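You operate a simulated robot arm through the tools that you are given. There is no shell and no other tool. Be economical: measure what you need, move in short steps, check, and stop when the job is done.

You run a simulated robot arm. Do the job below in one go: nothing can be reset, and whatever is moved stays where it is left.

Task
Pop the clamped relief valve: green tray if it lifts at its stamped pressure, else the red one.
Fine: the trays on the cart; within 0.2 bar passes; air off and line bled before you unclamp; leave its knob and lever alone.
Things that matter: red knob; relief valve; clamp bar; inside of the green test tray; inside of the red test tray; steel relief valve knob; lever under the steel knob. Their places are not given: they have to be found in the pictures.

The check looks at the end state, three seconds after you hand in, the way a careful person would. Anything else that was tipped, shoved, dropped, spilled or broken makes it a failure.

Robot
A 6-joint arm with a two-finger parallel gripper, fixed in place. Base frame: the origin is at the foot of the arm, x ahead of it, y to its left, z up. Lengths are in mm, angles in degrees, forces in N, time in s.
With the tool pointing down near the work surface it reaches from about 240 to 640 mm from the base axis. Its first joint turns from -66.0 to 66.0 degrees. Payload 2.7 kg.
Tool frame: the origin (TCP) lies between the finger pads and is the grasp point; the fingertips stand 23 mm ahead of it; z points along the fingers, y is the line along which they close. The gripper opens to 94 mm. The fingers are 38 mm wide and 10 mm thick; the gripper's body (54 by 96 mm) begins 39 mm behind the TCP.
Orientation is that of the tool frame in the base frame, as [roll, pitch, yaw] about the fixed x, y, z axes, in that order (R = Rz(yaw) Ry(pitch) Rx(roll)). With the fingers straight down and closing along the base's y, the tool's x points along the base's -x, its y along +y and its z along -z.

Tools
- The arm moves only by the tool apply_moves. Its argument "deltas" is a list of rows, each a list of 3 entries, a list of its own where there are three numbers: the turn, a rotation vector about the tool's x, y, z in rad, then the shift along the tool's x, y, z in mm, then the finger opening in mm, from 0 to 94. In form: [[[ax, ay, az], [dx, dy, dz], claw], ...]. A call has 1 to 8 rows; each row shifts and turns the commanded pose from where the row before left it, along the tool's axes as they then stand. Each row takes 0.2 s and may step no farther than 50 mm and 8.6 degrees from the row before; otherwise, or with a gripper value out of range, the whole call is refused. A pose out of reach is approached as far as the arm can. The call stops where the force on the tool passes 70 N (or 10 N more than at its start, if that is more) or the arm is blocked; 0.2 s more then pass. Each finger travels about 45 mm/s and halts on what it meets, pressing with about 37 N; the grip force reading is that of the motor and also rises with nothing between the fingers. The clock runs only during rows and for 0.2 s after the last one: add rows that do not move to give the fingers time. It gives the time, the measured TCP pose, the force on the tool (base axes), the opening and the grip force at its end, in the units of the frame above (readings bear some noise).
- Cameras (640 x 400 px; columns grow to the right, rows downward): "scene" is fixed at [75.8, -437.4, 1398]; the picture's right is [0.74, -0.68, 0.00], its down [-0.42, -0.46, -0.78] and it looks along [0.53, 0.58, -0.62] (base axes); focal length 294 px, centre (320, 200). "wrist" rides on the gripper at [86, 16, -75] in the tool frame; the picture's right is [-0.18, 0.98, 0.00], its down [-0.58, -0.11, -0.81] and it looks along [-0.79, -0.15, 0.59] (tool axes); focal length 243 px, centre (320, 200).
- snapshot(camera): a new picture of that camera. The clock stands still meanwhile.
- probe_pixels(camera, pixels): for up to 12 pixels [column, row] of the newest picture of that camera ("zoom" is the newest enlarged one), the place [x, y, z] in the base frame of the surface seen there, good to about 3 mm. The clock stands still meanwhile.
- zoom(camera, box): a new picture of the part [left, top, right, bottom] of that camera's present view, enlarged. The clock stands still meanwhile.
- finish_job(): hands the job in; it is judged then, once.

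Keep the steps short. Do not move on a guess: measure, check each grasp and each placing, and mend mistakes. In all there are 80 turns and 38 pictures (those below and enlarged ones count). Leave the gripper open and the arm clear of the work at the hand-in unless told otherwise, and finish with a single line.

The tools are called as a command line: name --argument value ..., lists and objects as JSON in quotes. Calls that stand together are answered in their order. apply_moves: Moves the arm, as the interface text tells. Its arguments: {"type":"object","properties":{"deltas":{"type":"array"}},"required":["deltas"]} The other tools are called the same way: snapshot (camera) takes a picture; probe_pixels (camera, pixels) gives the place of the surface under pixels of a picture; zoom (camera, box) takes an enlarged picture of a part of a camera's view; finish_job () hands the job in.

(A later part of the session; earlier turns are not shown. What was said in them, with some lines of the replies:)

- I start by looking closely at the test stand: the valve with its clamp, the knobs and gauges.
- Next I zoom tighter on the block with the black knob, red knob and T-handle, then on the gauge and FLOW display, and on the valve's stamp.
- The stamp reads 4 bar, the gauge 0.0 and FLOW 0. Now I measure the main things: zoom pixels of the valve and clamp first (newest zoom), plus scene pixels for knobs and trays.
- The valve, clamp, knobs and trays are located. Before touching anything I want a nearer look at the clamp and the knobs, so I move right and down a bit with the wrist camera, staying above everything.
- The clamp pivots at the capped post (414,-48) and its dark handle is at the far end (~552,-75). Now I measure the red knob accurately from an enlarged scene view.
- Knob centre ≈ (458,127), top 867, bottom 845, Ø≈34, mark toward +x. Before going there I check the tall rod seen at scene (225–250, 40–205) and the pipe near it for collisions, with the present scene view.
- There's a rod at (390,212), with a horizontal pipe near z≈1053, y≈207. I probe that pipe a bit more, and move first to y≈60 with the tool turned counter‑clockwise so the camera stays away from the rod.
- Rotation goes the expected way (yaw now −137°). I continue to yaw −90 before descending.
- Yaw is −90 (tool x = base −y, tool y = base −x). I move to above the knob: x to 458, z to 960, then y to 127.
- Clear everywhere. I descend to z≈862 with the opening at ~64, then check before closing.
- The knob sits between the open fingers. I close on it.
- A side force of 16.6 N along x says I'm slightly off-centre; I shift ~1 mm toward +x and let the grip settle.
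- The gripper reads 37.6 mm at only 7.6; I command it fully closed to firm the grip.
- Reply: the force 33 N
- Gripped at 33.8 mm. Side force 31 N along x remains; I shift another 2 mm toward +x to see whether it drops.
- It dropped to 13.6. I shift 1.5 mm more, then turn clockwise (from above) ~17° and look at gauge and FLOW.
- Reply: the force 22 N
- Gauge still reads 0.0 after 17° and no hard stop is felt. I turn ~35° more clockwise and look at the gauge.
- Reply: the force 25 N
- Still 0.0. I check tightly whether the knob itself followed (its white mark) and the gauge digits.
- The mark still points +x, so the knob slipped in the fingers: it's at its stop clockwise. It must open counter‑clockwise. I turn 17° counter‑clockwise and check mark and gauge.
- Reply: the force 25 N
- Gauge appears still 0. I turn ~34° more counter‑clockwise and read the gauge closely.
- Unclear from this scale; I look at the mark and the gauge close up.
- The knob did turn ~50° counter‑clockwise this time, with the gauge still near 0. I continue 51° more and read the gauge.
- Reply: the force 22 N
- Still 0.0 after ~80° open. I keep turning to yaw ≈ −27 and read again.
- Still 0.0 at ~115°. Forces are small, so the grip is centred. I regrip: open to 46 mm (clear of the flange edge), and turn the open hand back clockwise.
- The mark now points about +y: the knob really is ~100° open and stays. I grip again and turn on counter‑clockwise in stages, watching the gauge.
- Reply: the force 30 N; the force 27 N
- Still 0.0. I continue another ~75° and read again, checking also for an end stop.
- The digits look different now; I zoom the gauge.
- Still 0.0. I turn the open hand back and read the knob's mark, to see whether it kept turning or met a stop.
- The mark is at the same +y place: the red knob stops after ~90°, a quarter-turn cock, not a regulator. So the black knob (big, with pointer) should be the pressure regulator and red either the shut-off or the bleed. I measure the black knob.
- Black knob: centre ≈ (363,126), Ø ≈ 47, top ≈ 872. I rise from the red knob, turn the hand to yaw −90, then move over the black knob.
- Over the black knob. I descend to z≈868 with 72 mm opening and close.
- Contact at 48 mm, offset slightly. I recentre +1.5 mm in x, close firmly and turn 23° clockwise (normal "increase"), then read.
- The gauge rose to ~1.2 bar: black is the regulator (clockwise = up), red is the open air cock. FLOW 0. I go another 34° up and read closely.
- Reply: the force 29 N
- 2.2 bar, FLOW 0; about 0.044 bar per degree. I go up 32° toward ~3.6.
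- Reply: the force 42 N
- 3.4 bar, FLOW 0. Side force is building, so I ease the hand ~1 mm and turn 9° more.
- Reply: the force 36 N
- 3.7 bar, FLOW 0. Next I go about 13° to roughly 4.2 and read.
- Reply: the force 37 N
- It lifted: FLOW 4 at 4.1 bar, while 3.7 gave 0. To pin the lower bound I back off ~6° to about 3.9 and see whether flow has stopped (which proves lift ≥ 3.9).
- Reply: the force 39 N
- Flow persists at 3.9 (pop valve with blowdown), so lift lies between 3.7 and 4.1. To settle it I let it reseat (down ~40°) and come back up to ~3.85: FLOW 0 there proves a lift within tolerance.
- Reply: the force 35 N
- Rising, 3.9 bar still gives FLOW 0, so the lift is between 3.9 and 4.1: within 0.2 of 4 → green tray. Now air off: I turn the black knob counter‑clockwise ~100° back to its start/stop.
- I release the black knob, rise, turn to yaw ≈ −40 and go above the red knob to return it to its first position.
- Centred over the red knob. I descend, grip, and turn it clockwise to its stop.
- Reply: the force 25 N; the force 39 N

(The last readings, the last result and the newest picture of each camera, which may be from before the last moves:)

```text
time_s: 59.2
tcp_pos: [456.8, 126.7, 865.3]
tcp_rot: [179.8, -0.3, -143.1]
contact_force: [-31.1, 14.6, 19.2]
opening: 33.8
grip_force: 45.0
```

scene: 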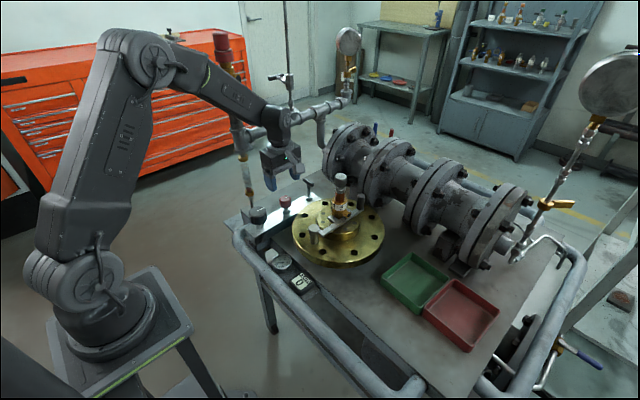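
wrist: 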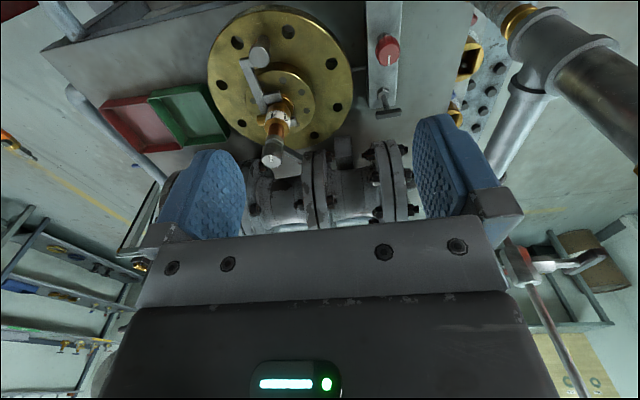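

I release, rise, and take one look covering knobs, gauge and FLOW.

apply_moves --deltas '[[[0, 0, 0], [0, 0, 0], 44], [[0, 0, 0], [0, 0, 0], 50], [[0, 0, 0], [0, 0, -35], 50], [[0, 0, 0], [0, 0, -35], 50]]'

zoom --camera "scene" --box '[246, 190, 346, 290]'

```text
time_s: 60.2
tcp_pos: [461.0, 124.5, 934.8]
tcp_rot: [180.0, 0.0, -143.1]
contact_force: [0.0, 0.3, 0.7]
opening: 50.0
grip_force: 0.2
```

```text
4.00 times, centred on (296, 240) of scene
```

zoom: 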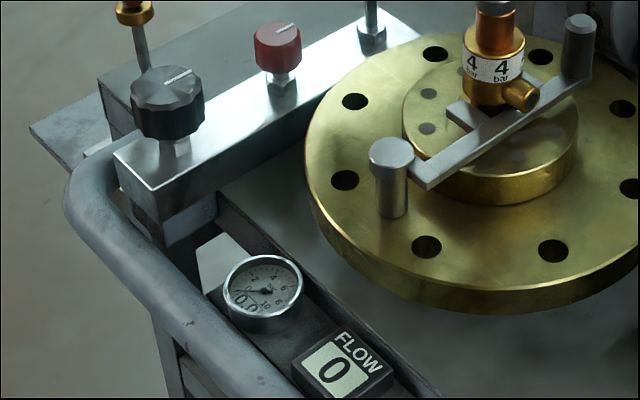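

Gauge 0.0, FLOW 0, both knobs at their starting marks: air off, line bled. Now I measure the clamp: handle, bar, tine and valve, on this picture.

probe_pixels --camera "zoom" --pixels '[[579, 19], [566, 40], [590, 45], [576, 70], [550, 95], [480, 145], [425, 180], [462, 115], [520, 98], [492, 95], [488, 40], [515, 60]]'

probe_pixels --camera "zoom" --pixels '[[408, 160], [390, 148], [372, 160], [495, 10], [495, 3], [469, 60], [532, 95], [540, 75], [538, 160], [540, 130], [600, 62], [485, 190]]'

```text
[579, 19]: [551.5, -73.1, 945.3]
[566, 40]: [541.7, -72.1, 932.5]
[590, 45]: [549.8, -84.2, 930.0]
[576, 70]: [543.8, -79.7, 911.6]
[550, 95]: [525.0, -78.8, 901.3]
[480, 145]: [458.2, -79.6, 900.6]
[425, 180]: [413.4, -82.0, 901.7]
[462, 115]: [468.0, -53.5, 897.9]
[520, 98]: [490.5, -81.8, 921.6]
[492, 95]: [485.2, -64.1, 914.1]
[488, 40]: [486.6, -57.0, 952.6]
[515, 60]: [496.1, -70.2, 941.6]
```

```text
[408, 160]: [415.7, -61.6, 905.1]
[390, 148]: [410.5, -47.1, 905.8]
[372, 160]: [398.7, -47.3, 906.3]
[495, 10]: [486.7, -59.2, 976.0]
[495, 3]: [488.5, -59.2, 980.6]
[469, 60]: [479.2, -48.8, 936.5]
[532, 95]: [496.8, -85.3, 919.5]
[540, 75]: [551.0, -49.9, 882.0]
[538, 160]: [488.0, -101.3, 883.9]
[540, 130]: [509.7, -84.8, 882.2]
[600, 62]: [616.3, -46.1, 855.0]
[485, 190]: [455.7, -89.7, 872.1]
```

The pivot post is at (410,−48), bar along y≈−77 at z≈900, and the handle post at (550,−76), z up to 945. I want to hook the handle from its +y side with one finger and pull it toward −y. First I check for the pipe's nearness to that place.

probe_pixels --camera "scene" --pixels '[[345, 160], [365, 175], [383, 175], [395, 160], [405, 195], [420, 190], [440, 195], [445, 225], [465, 235], [490, 215], [462, 268], [375, 210]]'

```text
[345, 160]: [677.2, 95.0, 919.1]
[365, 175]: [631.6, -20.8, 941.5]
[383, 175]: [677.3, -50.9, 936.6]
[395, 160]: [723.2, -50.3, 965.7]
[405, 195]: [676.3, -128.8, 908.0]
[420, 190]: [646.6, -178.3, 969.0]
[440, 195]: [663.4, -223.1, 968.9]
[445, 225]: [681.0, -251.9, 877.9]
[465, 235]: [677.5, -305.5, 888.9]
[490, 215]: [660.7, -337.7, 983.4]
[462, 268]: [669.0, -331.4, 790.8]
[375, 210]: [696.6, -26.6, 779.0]
```

Pipes begin at x≈630, so the spot is free. I rise to z≈1065, turn to yaw −165, and open fully.

apply_moves --deltas '[[[0, 0, 0], [0, 0, -45], 60], [[0, 0, 0], [0, 0, -45], 80], [[0, 0, 0], [0, 0, -41], 94], [[0, 0, 0.1274], [0, 0, 0], 94], [[0, 0, 0.1274], [0, 0, 0], 94], [[0, 0, 0.1274], [0, 0, 0], 94], [[0, 0, 0], [0, 0, 0], 94]]'

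apply_moves --deltas '[[[0, 0, 0], [-6.7, -42, 0], 94], [[0, 0, 0], [-6.7, -42, 0], 94], [[0, 0, 0], [-6.7, -42, 0], 94], [[0, 0, 0], [-6.7, -42, 0], 94], [[0, 0, 0], [-6.7, -42, 0], 94], [[0, 0, 0], [-6.7, -42, 0], 94], [[0, 0, 0], [0, 0, 0], 94]]'

```text
time_s: 61.8
tcp_pos: [459.9, 126.0, 1066.0]
tcp_rot: [180.0, 0.0, -165.2]
contact_force: [0.0, 0.6, -0.1]
opening: 93.8
grip_force: 0.0
```

```text
time_s: 63.4
tcp_pos: [563.8, -107.0, 1065.6]
tcp_rot: [179.9, 0.0, -165.1]
contact_force: [-0.6, 0.6, 0.7]
opening: 93.9
grip_force: 0.1
```

In position. I descend to z≈944 (tips ≈921, 24 mm down the handle), watching the force.

apply_moves --deltas '[[[0, 0, 0], [0, 0, 40], 94], [[0, 0, 0], [0, 0, 40], 94], [[0, 0, 0], [0, 0, 25], 94], [[0, 0, 0], [0, 0, 17], 94]]'

```text
time_s: 64.4
tcp_pos: [563.0, -105.3, 942.5]
tcp_rot: [179.9, 0.1, -165.1]
contact_force: [-0.3, 0.7, -0.4]
opening: 94.3
grip_force: 0.2
```

No contact. Now I pull the handle along its arc about the pivot, 4 steps of 5.7° clockwise, and check the force.

apply_moves --deltas '[[[0, 0, 0.1], [9.5, -13.3, 0], 94], [[0, 0, 0.1], [9.5, -13.3, 0], 94], [[0, 0, 0.1], [9.5, -13.3, 0], 94], [[0, 0, 0.1], [9.5, -13.3, 0], 94]]'

zoom --camera "scene" --box '[280, 150, 440, 250]'

```text
time_s: 65.4
tcp_pos: [533.8, -162.9, 945.6]
tcp_rot: [179.9, 0.0, 172.0]
contact_force: [-0.1, 0.1, 1.9]
opening: 94.1
grip_force: 0.1
```

```text
4.00 times, centred on (360, 200) of scene
```

zoom: 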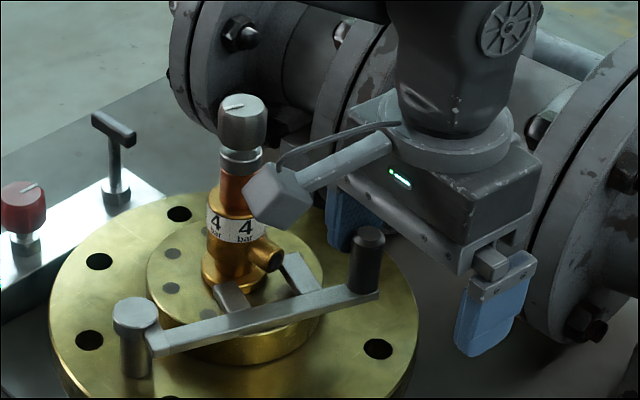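

The forked clamp bar swings freely. I swing it 5 more steps (total ≈51°). From this picture I also measure the valve, lever and stub.

apply_moves --deltas '[[[0, 0, 0.1], [9.5, -13.3, 0], 94], [[0, 0, 0.1], [9.5, -13.3, 0], 94], [[0, 0, 0.1], [9.5, -13.3, 0], 94], [[0, 0, 0.1], [9.5, -13.3, 0], 94], [[0, 0, 0.1], [9.5, -13.3, 0], 94], [[0, 0, 0.1], [9.5, -13.3, 0], 94]]'

probe_pixels --camera "zoom" --pixels '[[242, 100], [223, 125], [262, 125], [240, 158], [222, 190], [262, 185], [240, 195], [205, 262], [230, 270], [268, 258], [225, 290], [243, 175]]'

probe_pixels --camera "zoom" --pixels '[[222, 100], [263, 105], [242, 95], [242, 112], [203, 225], [232, 225], [205, 280], [255, 285], [283, 250], [280, 262], [265, 195], [232, 245]]'

```text
time_s: 66.8
tcp_pos: [450.7, -216.3, 944.5]
tcp_rot: [179.9, -0.1, 137.6]
contact_force: [-0.1, 0.7, 0.5]
opening: 94.0
grip_force: 0.1
```

```text
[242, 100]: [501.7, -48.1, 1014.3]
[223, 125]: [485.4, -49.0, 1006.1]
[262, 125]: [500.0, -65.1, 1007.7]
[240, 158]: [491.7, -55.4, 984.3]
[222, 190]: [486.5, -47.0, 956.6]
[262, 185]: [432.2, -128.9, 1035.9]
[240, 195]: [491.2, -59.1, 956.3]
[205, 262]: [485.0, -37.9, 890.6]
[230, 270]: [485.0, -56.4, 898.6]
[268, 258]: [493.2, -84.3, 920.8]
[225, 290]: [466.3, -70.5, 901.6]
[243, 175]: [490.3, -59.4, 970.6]
```

```text
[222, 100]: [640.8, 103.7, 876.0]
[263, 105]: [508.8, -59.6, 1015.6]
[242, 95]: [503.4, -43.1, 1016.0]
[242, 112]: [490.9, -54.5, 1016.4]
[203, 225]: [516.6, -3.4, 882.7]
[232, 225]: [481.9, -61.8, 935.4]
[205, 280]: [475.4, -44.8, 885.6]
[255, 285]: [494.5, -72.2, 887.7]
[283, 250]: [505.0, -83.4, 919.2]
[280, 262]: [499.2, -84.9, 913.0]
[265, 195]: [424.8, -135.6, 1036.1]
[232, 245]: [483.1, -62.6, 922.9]
```

The valve axis is ≈ (497,−50), base 884, brass body to ~947, stub toward −y (z≈920), knob from 985 up, lever at z≈972. I need more room beside it, so I swing the clamp a further 45° with the same circular motion.

apply_moves --deltas '[[[0, 0, 0.1], [9.5, -13.3, 0], 94], [[0, 0, 0.1], [9.5, -13.3, 0], 94], [[0, 0, 0.1], [9.5, -13.3, 0], 94], [[0, 0, 0.1], [9.5, -13.3, 0], 94], [[0, 0, 0.1], [9.5, -13.3, 0], 94], [[0, 0, 0.1], [9.5, -13.3, 0], 94], [[0, 0, 0.1], [9.5, -13.3, 0], 94], [[0, 0, 0.1], [9.5, -13.3, 0], 94]]'

```text
time_s: 67.3
tcp_pos: [443.8, -210.8, 946.6]
tcp_rot: [178.4, 1.1, 131.0]
contact_force: [15.5, 10.0, -5.4]
opening: 94.0
grip_force: 0.6
stopped in row 2: the force on the tool passed its limit (the readings are from after the stop); the commanded pose is now the measured one
```

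The clamp met its stop (fully open, ≈58°). I back off slightly and rise straight up, clear of the handle.

apply_moves --deltas '[[[0, 0, -0.05], [-5, 7, 0], 94], [[0, 0, 0], [0, 0, -40], 94], [[0, 0, 0], [0, 0, -45], 94], [[0, 0, 0], [0, 0, -45], 94]]'

```text
time_s: 68.3
tcp_pos: [443.7, -213.4, 1074.3]
tcp_rot: [178.8, 1.0, 133.9]
contact_force: [0.3, 0.2, -0.8]
opening: 94.0
grip_force: 0.2
```

Clear. Now I turn the hand to yaw 90.

apply_moves --deltas '[[[0, 0, 0.1277], [0, 0, 0], 94], [[0, 0, 0.1277], [0, 0, 0], 94], [[0, 0, 0.1277], [0, 0, 0], 94], [[0, 0, 0.1277], [0, 0, 0], 90], [[0, 0, 0.1277], [0, 0, 0], 80], [[0, 0, 0.1277], [0, 0, 0], 70], [[0, 0, 0], [0, 0, 0], 70]]'

```text
time_s: 69.9
tcp_pos: [445.0, -210.9, 1075.2]
tcp_rot: [178.4, 0.0, 89.9]
contact_force: [0.5, 0.2, -0.2]
opening: 70.2
grip_force: 0.1
```

Small tilt error 1.6° to correct. I fix it and move to (497,−155) at this height, then tilt the tool so it points to +y, in two stages.

apply_moves --deltas '[[[0.028, 0, 0], [0, 0, 0], 70], [[0, 0, 0], [28, 26, 0], 70], [[0, 0, 0], [28, 26, 0], 70], [[0, 0.1375, 0], [0, 0, 0], 70], [[0, 0.1375, 0], [0, 0, 0], 70], [[0, 0.1375, 0], [0, 0, 0], 70], [[0, 0.1375, 0], [0, 0, 0], 70], [[0, 0, 0], [0, 0, 0], 70]]'

```text
time_s: 71.7
tcp_pos: [499.1, -155.7, 1076.0]
tcp_rot: [179.8, -31.7, 89.9]
contact_force: [0.2, -1.0, 0.4]
opening: 69.9
grip_force: 0.1
```

Works as planned (pitch −31.7). I tilt the remaining half to −63.

apply_moves --deltas '[[[0, 0.1375, 0], [0, 0, 0], 70], [[0, 0.1375, 0], [0, 0, 0], 70], [[0, 0.1375, 0], [0, 0, 0], 70], [[0, 0.1375, 0], [0, 0, 0], 70], [[0, 0, 0], [0, 0, 0], 70]]'

```text
time_s: 72.9
tcp_pos: [498.9, -156.3, 1076.7]
tcp_rot: [-179.9, -63.2, 89.9]
contact_force: [-0.3, -0.4, 0.4]
opening: 70.0
grip_force: 0.1
```

Pose reached. I lower to the pre-grasp point (497,−151,986), on the slanted line toward the valve body, and take a look.

apply_moves --deltas '[[[0, 0, 0], [-26.3, -0.7, 15.2], 70], [[0, 0, 0], [-26.3, -0.7, 15.2], 70], [[0, 0, 0], [-26.3, -0.6, 15.2], 70], [[0, 0, 0], [0, 0, 0], 70]]'

zoom --camera "scene" --box '[280, 120, 472, 240]'

```text
time_s: 73.9
tcp_pos: [496.6, -152.2, 985.3]
tcp_rot: [180.0, -63.1, 90.0]
contact_force: [-0.3, 0.3, 0.5]
opening: 70.5
grip_force: 0.1
```

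```text
3.33 times, centred on (376, 180) of scene
```

zoom: 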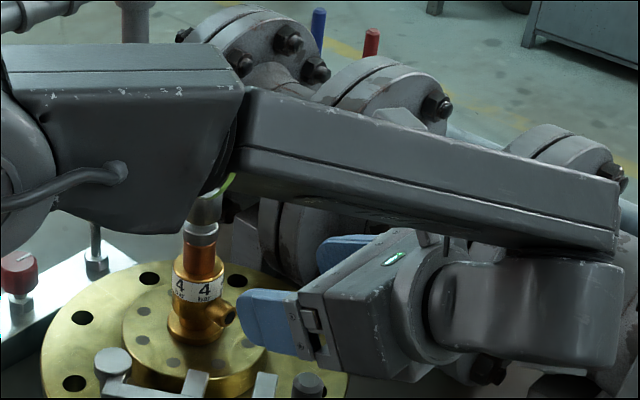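

The arm's links come near the valve knob in this view. Before going on I measure where the links are relative to the knob.

probe_pixels --camera "zoom" --pixels '[[190, 220], [150, 228], [225, 150], [210, 205], [225, 185], [240, 165], [270, 180], [350, 205], [500, 235], [600, 250], [120, 140], [245, 100]]'

probe_pixels --camera "zoom" --pixels '[[200, 230], [210, 240], [195, 250], [308, 385], [195, 385], [265, 390], [228, 315], [200, 330], [270, 310], [340, 250], [520, 320], [400, 120]]'

```text
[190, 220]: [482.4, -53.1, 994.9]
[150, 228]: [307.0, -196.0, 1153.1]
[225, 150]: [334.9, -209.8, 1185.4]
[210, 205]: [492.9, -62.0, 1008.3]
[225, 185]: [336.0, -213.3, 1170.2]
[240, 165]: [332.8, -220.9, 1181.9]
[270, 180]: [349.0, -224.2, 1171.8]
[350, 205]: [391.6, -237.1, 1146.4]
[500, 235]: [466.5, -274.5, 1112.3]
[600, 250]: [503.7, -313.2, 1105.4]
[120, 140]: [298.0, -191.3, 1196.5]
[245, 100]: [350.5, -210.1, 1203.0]
```

```text
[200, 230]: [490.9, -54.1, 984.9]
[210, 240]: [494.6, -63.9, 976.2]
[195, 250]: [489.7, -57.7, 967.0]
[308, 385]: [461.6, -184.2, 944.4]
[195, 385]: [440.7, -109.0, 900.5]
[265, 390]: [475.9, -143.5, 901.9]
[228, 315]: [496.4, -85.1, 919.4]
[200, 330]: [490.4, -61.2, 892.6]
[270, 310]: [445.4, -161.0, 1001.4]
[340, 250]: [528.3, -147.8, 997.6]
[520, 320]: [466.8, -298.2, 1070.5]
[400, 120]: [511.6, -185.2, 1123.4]
```

Links are all above z≈1100 and away from the knob; after the 98 mm approach they still clear it by >40 mm. I advance along the tool axis, in short steps.

apply_moves --deltas '[[[0, 0, 0], [0, 0, 30], 70], [[0, 0, 0], [0, 0, 30], 70], [[0, 0, 0], [0, 0, 25], 70], [[0, 0, 0], [0, 0, 15], 70], [[0, 0, 0], [0, 0, 9], 70]]'

```text
time_s: 75.1
tcp_pos: [497.7, -53.0, 935.5]
tcp_rot: [-180.0, -63.1, 89.9]
contact_force: [-0.4, 0.5, 0.7]
opening: 70.2
grip_force: 0.2
```

No contact force. I close in steps.

apply_moves --deltas '[[[0, 0, 0], [0, 0, 0], 54], [[0, 0, 0], [0, 0, 0], 44], [[0, 0, 0], [0, 0, 0], 38], [[0, 0, 0], [0, 0, 0], 36]]'

```text
time_s: 76.1
tcp_pos: [497.1, -53.4, 936.2]
tcp_rot: [179.8, -63.2, 90.0]
contact_force: [6.8, -0.1, 1.9]
opening: 38.7
grip_force: 3.1
```

Light contact around 38.7 mm with +6.8 N in x; I ease 0.7 mm to +x and close firmly.

apply_moves --deltas '[[[0, 0, 0], [0, 0.7, 0], 34], [[0, 0, 0], [0, 0, 0], 24], [[0, 0, 0], [0, 0, 0], 10], [[0, 0, 0], [0, 0, 0], 0], [[0, 0, 0], [0, 0, 0], 0]]'

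```text
time_s: 77.3
tcp_pos: [498.1, -53.3, 936.8]
tcp_rot: [179.8, -63.0, 89.9]
contact_force: [11.2, -0.1, 6.6]
opening: 37.8
grip_force: 37.0
```

Firm grip on the brass body (37.8 mm, 37 N). I lift straight up 45 mm and read the load.

apply_moves --deltas '[[[0, 0, 0], [4.5, 0, -2.3], 0], [[0, 0, 0], [8.9, 0, -4.5], 0], [[0, 0, 0], [13.4, 0, -6.8], 0], [[0, 0, 0], [13.4, 0, -6.8], 0], [[0, 0, 0], [0, 0, 0], 0]]'

```text
time_s: 78.5
tcp_pos: [497.3, -53.7, 981.6]
tcp_rot: [-179.8, -63.1, 89.7]
contact_force: [-1.4, 0.0, -4.0]
opening: 37.7
grip_force: 37.5
```

Held: about 4 N of weight, opening unchanged. Now I measure the green tray's rim and inside in the last scene snapshot (it hasn't moved).

probe_pixels --camera "scene" --pixels '[[381, 276], [411, 254], [448, 281], [417, 313], [388, 276], [411, 261], [440, 282], [417, 304], [413, 283], [400, 296], [425, 270], [395, 266]]'

```text
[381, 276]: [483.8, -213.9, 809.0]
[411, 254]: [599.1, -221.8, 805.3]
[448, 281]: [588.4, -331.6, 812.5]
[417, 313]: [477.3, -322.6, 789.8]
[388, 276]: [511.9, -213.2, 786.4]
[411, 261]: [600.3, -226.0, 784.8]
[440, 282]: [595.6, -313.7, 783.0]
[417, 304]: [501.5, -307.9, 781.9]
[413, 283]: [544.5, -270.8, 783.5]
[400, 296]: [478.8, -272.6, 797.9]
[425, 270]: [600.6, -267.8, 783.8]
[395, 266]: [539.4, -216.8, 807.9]
```

Tray inside: x 485–598, y −218…−328, floor 783, rim 810; centre (541,−272). I raise 30 mm more and begin turning about the vertical toward yaw ≈25 (gripper pointing ahead), keeping the valve upright.

apply_moves --deltas '[[[0, 0, 0], [13.4, 0, -6.8], 0], [[0, 0, 0], [13.4, 0, -6.8], 0], [[-0.1265, 0, 0.064], [0, 0, 0], 0], [[-0.1265, 0, 0.064], [0, 0, 0], 0], [[-0.1265, 0, 0.064], [0, 0, 0], 0], [[-0.1265, 0, 0.064], [0, 0, 0], 0], [[0, 0, 0], [0, 0, 0], 0]]'

```text
time_s: 80.1
tcp_pos: [495.8, -53.4, 1011.7]
tcp_rot: [180.0, -63.1, 57.3]
contact_force: [-0.4, 0.0, -4.1]
opening: 37.6
grip_force: 37.3
```

Steady and upright (yaw 57). I turn the remaining ~32°.

apply_moves --deltas '[[[-0.1265, 0, 0.064], [0, 0, 0], 0], [[-0.1265, 0, 0.064], [0, 0, 0], 0], [[-0.1265, 0, 0.064], [0, 0, 0], 0], [[-0.1265, 0, 0.064], [0, 0, 0], 0], [[0, 0, 0], [0, 0, 0], 0]]'

```text
time_s: 81.3
tcp_pos: [497.0, -53.0, 1010.7]
tcp_rot: [-180.0, -63.1, 24.8]
contact_force: [0.7, 0.4, -5.2]
opening: 37.6
grip_force: 37.1
```

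Yaw 24.8. I carry the valve level to above the green tray, TCP (538,−273).

apply_moves --deltas '[[[0, 0, 0], [-4.15, 36.2, -8.2], 0], [[0, 0, 0], [-4.15, 36.2, -8.2], 0], [[0, 0, 0], [-4.15, 36.2, -8.2], 0], [[0, 0, 0], [-4.15, 36.2, -8.2], 0], [[0, 0, 0], [-4.15, 36.2, -8.2], 0], [[0, 0, 0], [-4.15, 36.2, -8.2], 0], [[0, 0, 0], [0, 0, 0], 0]]'

snapshot --camera "scene"

```text
time_s: 82.9
tcp_pos: [538.4, -274.0, 1012.2]
tcp_rot: [-179.9, -63.1, 24.8]
contact_force: [-0.2, -0.5, -4.2]
opening: 37.3
grip_force: 37.2
```

```text
1 pictures are left
```

scene: 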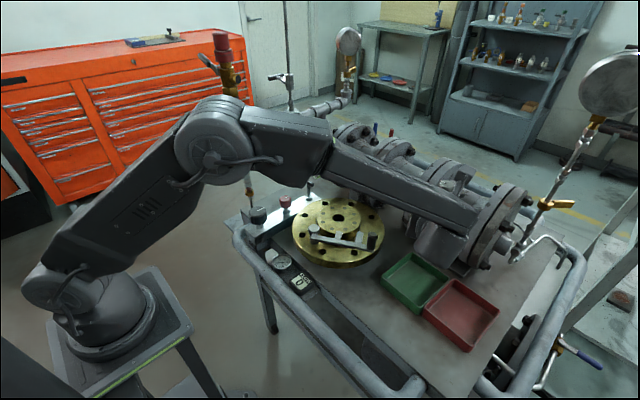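

The valve is behind the arm in this view. Before descending 176 mm I measure the forearm's lower edge with respect to the clamp handle.

probe_pixels --camera "scene" --pixels '[[340, 178], [370, 190], [400, 205], [430, 220], [460, 232], [470, 215], [430, 185], [390, 170], [425, 245], [450, 250], [445, 185], [373, 240]]'

```text
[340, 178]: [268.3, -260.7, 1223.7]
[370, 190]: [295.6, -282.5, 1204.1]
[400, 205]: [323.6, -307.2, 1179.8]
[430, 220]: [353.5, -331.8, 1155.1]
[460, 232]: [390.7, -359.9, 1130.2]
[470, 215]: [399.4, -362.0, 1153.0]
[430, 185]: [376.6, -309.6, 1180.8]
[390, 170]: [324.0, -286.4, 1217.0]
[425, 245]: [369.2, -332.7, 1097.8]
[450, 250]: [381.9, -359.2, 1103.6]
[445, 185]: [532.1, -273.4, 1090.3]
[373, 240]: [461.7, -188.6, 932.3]
```

Forearm stays z>950 after descent, away from the handle. I check the cart's handrail height below the wrist too.

probe_pixels --camera "scene" --pixels '[[300, 292], [340, 330], [375, 358], [400, 378], [360, 330], [408, 235], [420, 240], [412, 228], [440, 245], [450, 262]]'

```text
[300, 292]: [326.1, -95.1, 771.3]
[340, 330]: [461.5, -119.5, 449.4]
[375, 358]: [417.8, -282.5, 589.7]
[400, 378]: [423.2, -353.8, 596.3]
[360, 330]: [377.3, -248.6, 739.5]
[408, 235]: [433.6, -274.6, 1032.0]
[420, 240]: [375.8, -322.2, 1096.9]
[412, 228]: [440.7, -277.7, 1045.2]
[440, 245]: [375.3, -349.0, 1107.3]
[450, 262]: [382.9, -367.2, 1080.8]
```

Rail is below z 775: clear. I descend 150 mm.

apply_moves --deltas '[[[0, 0, 0], [-26.8, 0, 13.6], 0], [[0, 0, 0], [-26.8, 0, 13.6], 0], [[0, 0, 0], [-26.8, 0, 13.6], 0], [[0, 0, 0], [-26.8, 0, 13.6], 0], [[0, 0, 0], [-26.8, 0, 13.6], 0], [[0, 0, 0], [0, 0, 0], 0]]'

```text
time_s: 84.3
tcp_pos: [540.8, -272.2, 860.9]
tcp_rot: [179.9, -63.1, 25.0]
contact_force: [0.5, -0.3, -3.9]
opening: 37.4
grip_force: 37.2
```

Next I go down 18 mm, then in 2 mm steps until the load changes.

apply_moves --deltas '[[[0, 0, 0], [-8.9, 0, 4.5], 0], [[0, 0, 0], [-7.1, 0, 3.6], 0], [[0, 0, 0], [-1.8, 0, 0.9], 0], [[0, 0, 0], [-1.8, 0, 0.9], 0], [[0, 0, 0], [0, 0, 0], 0]]'

```text
time_s: 85.5
tcp_pos: [540.4, -274.0, 843.6]
tcp_rot: [179.2, -63.4, 25.6]
contact_force: [4.7, 2.8, 29.7]
opening: 37.6
grip_force: 36.8
```

Contact: 29.7 N upward at z≈843 (the valve's spigot reaches a little below its foot). I ease up ~3 mm to lighten it before releasing.

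apply_moves --deltas '[[[0, 0, 0], [1.8, 0, -0.9], 0], [[0, 0, 0], [0.9, 0, -0.45], 0], [[0, 0, 0], [0, 0, 0], 0]]'

```text
time_s: 86.3
tcp_pos: [540.1, -275.7, 843.7]
tcp_rot: [179.5, -63.2, 25.0]
contact_force: [7.0, 0.3, 16.7]
opening: 37.2
grip_force: 36.8
```

apply_moves --deltas '[[[0, 0, 0], [1.3, 0, -0.7], 0], [[0, 0, 0], [0, 0, 0], 0]]'

```text
time_s: 86.9
tcp_pos: [538.2, -275.1, 843.8]
tcp_rot: [179.7, -63.1, 24.9]
contact_force: [5.6, -3.0, 11.2]
opening: 37.6
grip_force: 37.1
```

Down to 11 N. One more small ease, then I open slowly.

apply_moves --deltas '[[[0, 0, 0], [1.1, 0, -0.55], 0], [[0, 0, 0], [0, 0, 0], 30], [[0, 0, 0], [0, 0, 0], 36], [[0, 0, 0], [0, 0, 0], 39], [[0, 0, 0], [0, 0, 0], 42], [[0, 0, 0], [0, 0, 0], 48]]'

```text
time_s: 88.3
tcp_pos: [537.4, -274.8, 843.6]
tcp_rot: [180.0, -63.2, 24.8]
contact_force: [-0.4, 0.5, -0.7]
opening: 48.1
grip_force: 0.0
```

No side force as the fingers opened. I open to 70 and retreat along the tool axis.

apply_moves --deltas '[[[0, 0, 0], [0, 0, 0], 60], [[0, 0, 0], [0, 0, 0], 70], [[0, 0, 0], [0, 0, -10], 70], [[0, 0, 0], [0, 0, -20], 70], [[0, 0, 0], [0, 0, -30], 70], [[0, 0, 0], [0, 0, -30], 70], [[0, 0, 0], [0, 0, -30], 70]]'

```text
time_s: 89.9
tcp_pos: [438.9, -321.0, 898.4]
tcp_rot: [-179.9, -63.1, 24.9]
contact_force: [-0.5, 0.2, 0.3]
opening: 70.2
grip_force: 0.1
```

Clear of the valve. I rise straight up and then move left, so that the arm is out of the way for the last picture.

apply_moves --deltas '[[[0, 0, 0], [40, 0, -20.3], 80], [[0, 0, 0], [40, 0, -20.3], 94], [[0, 0, 0], [40, 0, -20.3], 94], [[0, 0, 0], [40, 0, -20.3], 94], [[0, 0, 0], [0, -45, 0], 94], [[0, 0, 0], [0, -45, 0], 94], [[0, 0, 0], [0, -45, 0], 94], [[0, 0, 0], [0, -45, 0], 94]]'

apply_moves --deltas '[[[0, 0, 0], [0, -45, 0], 94], [[0, 0, 0], [0, -45, 0], 94], [[0, 0, 0], [0, -45, 0], 94], [[0, 0, 0], [0, 0, 0], 94]]'

```text
time_s: 91.7
tcp_pos: [361.8, -156.4, 1077.2]
tcp_rot: [180.0, -63.1, 24.8]
contact_force: [-0.3, 0.3, -0.5]
opening: 94.1
grip_force: 0.0
```

```text
time_s: 92.7
tcp_pos: [308.2, -34.4, 1076.9]
tcp_rot: [-180.0, -63.1, 24.8]
contact_force: [0.2, 0.4, 0.2]
opening: 94.0
grip_force: 0.1
```

The arm is now at (308,−34,1077), away from the tray. I take the last picture, covering trays, clamp, knobs and gauge.

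zoom --camera "scene" --box '[240, 170, 520, 360]'

```text
2.11 times, centred on (380, 265) of scene
```

zoom: 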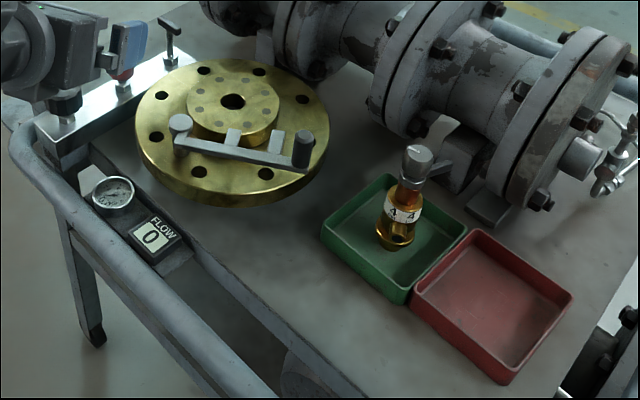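

The valve stands upright inside the green tray. The clamp is open, the gauge is at zero, FLOW is 0, and nothing else has moved. The gripper is open and the arm is clear, so I hand in.

finish_job

```text
The job is handed in.
```

The relief valve popped between 3.9 and 4.1 bar against its 4 bar stamp, so it passes; with the air off and the line bled to 0 before I unclamped it, it now stands upright in the green tray.
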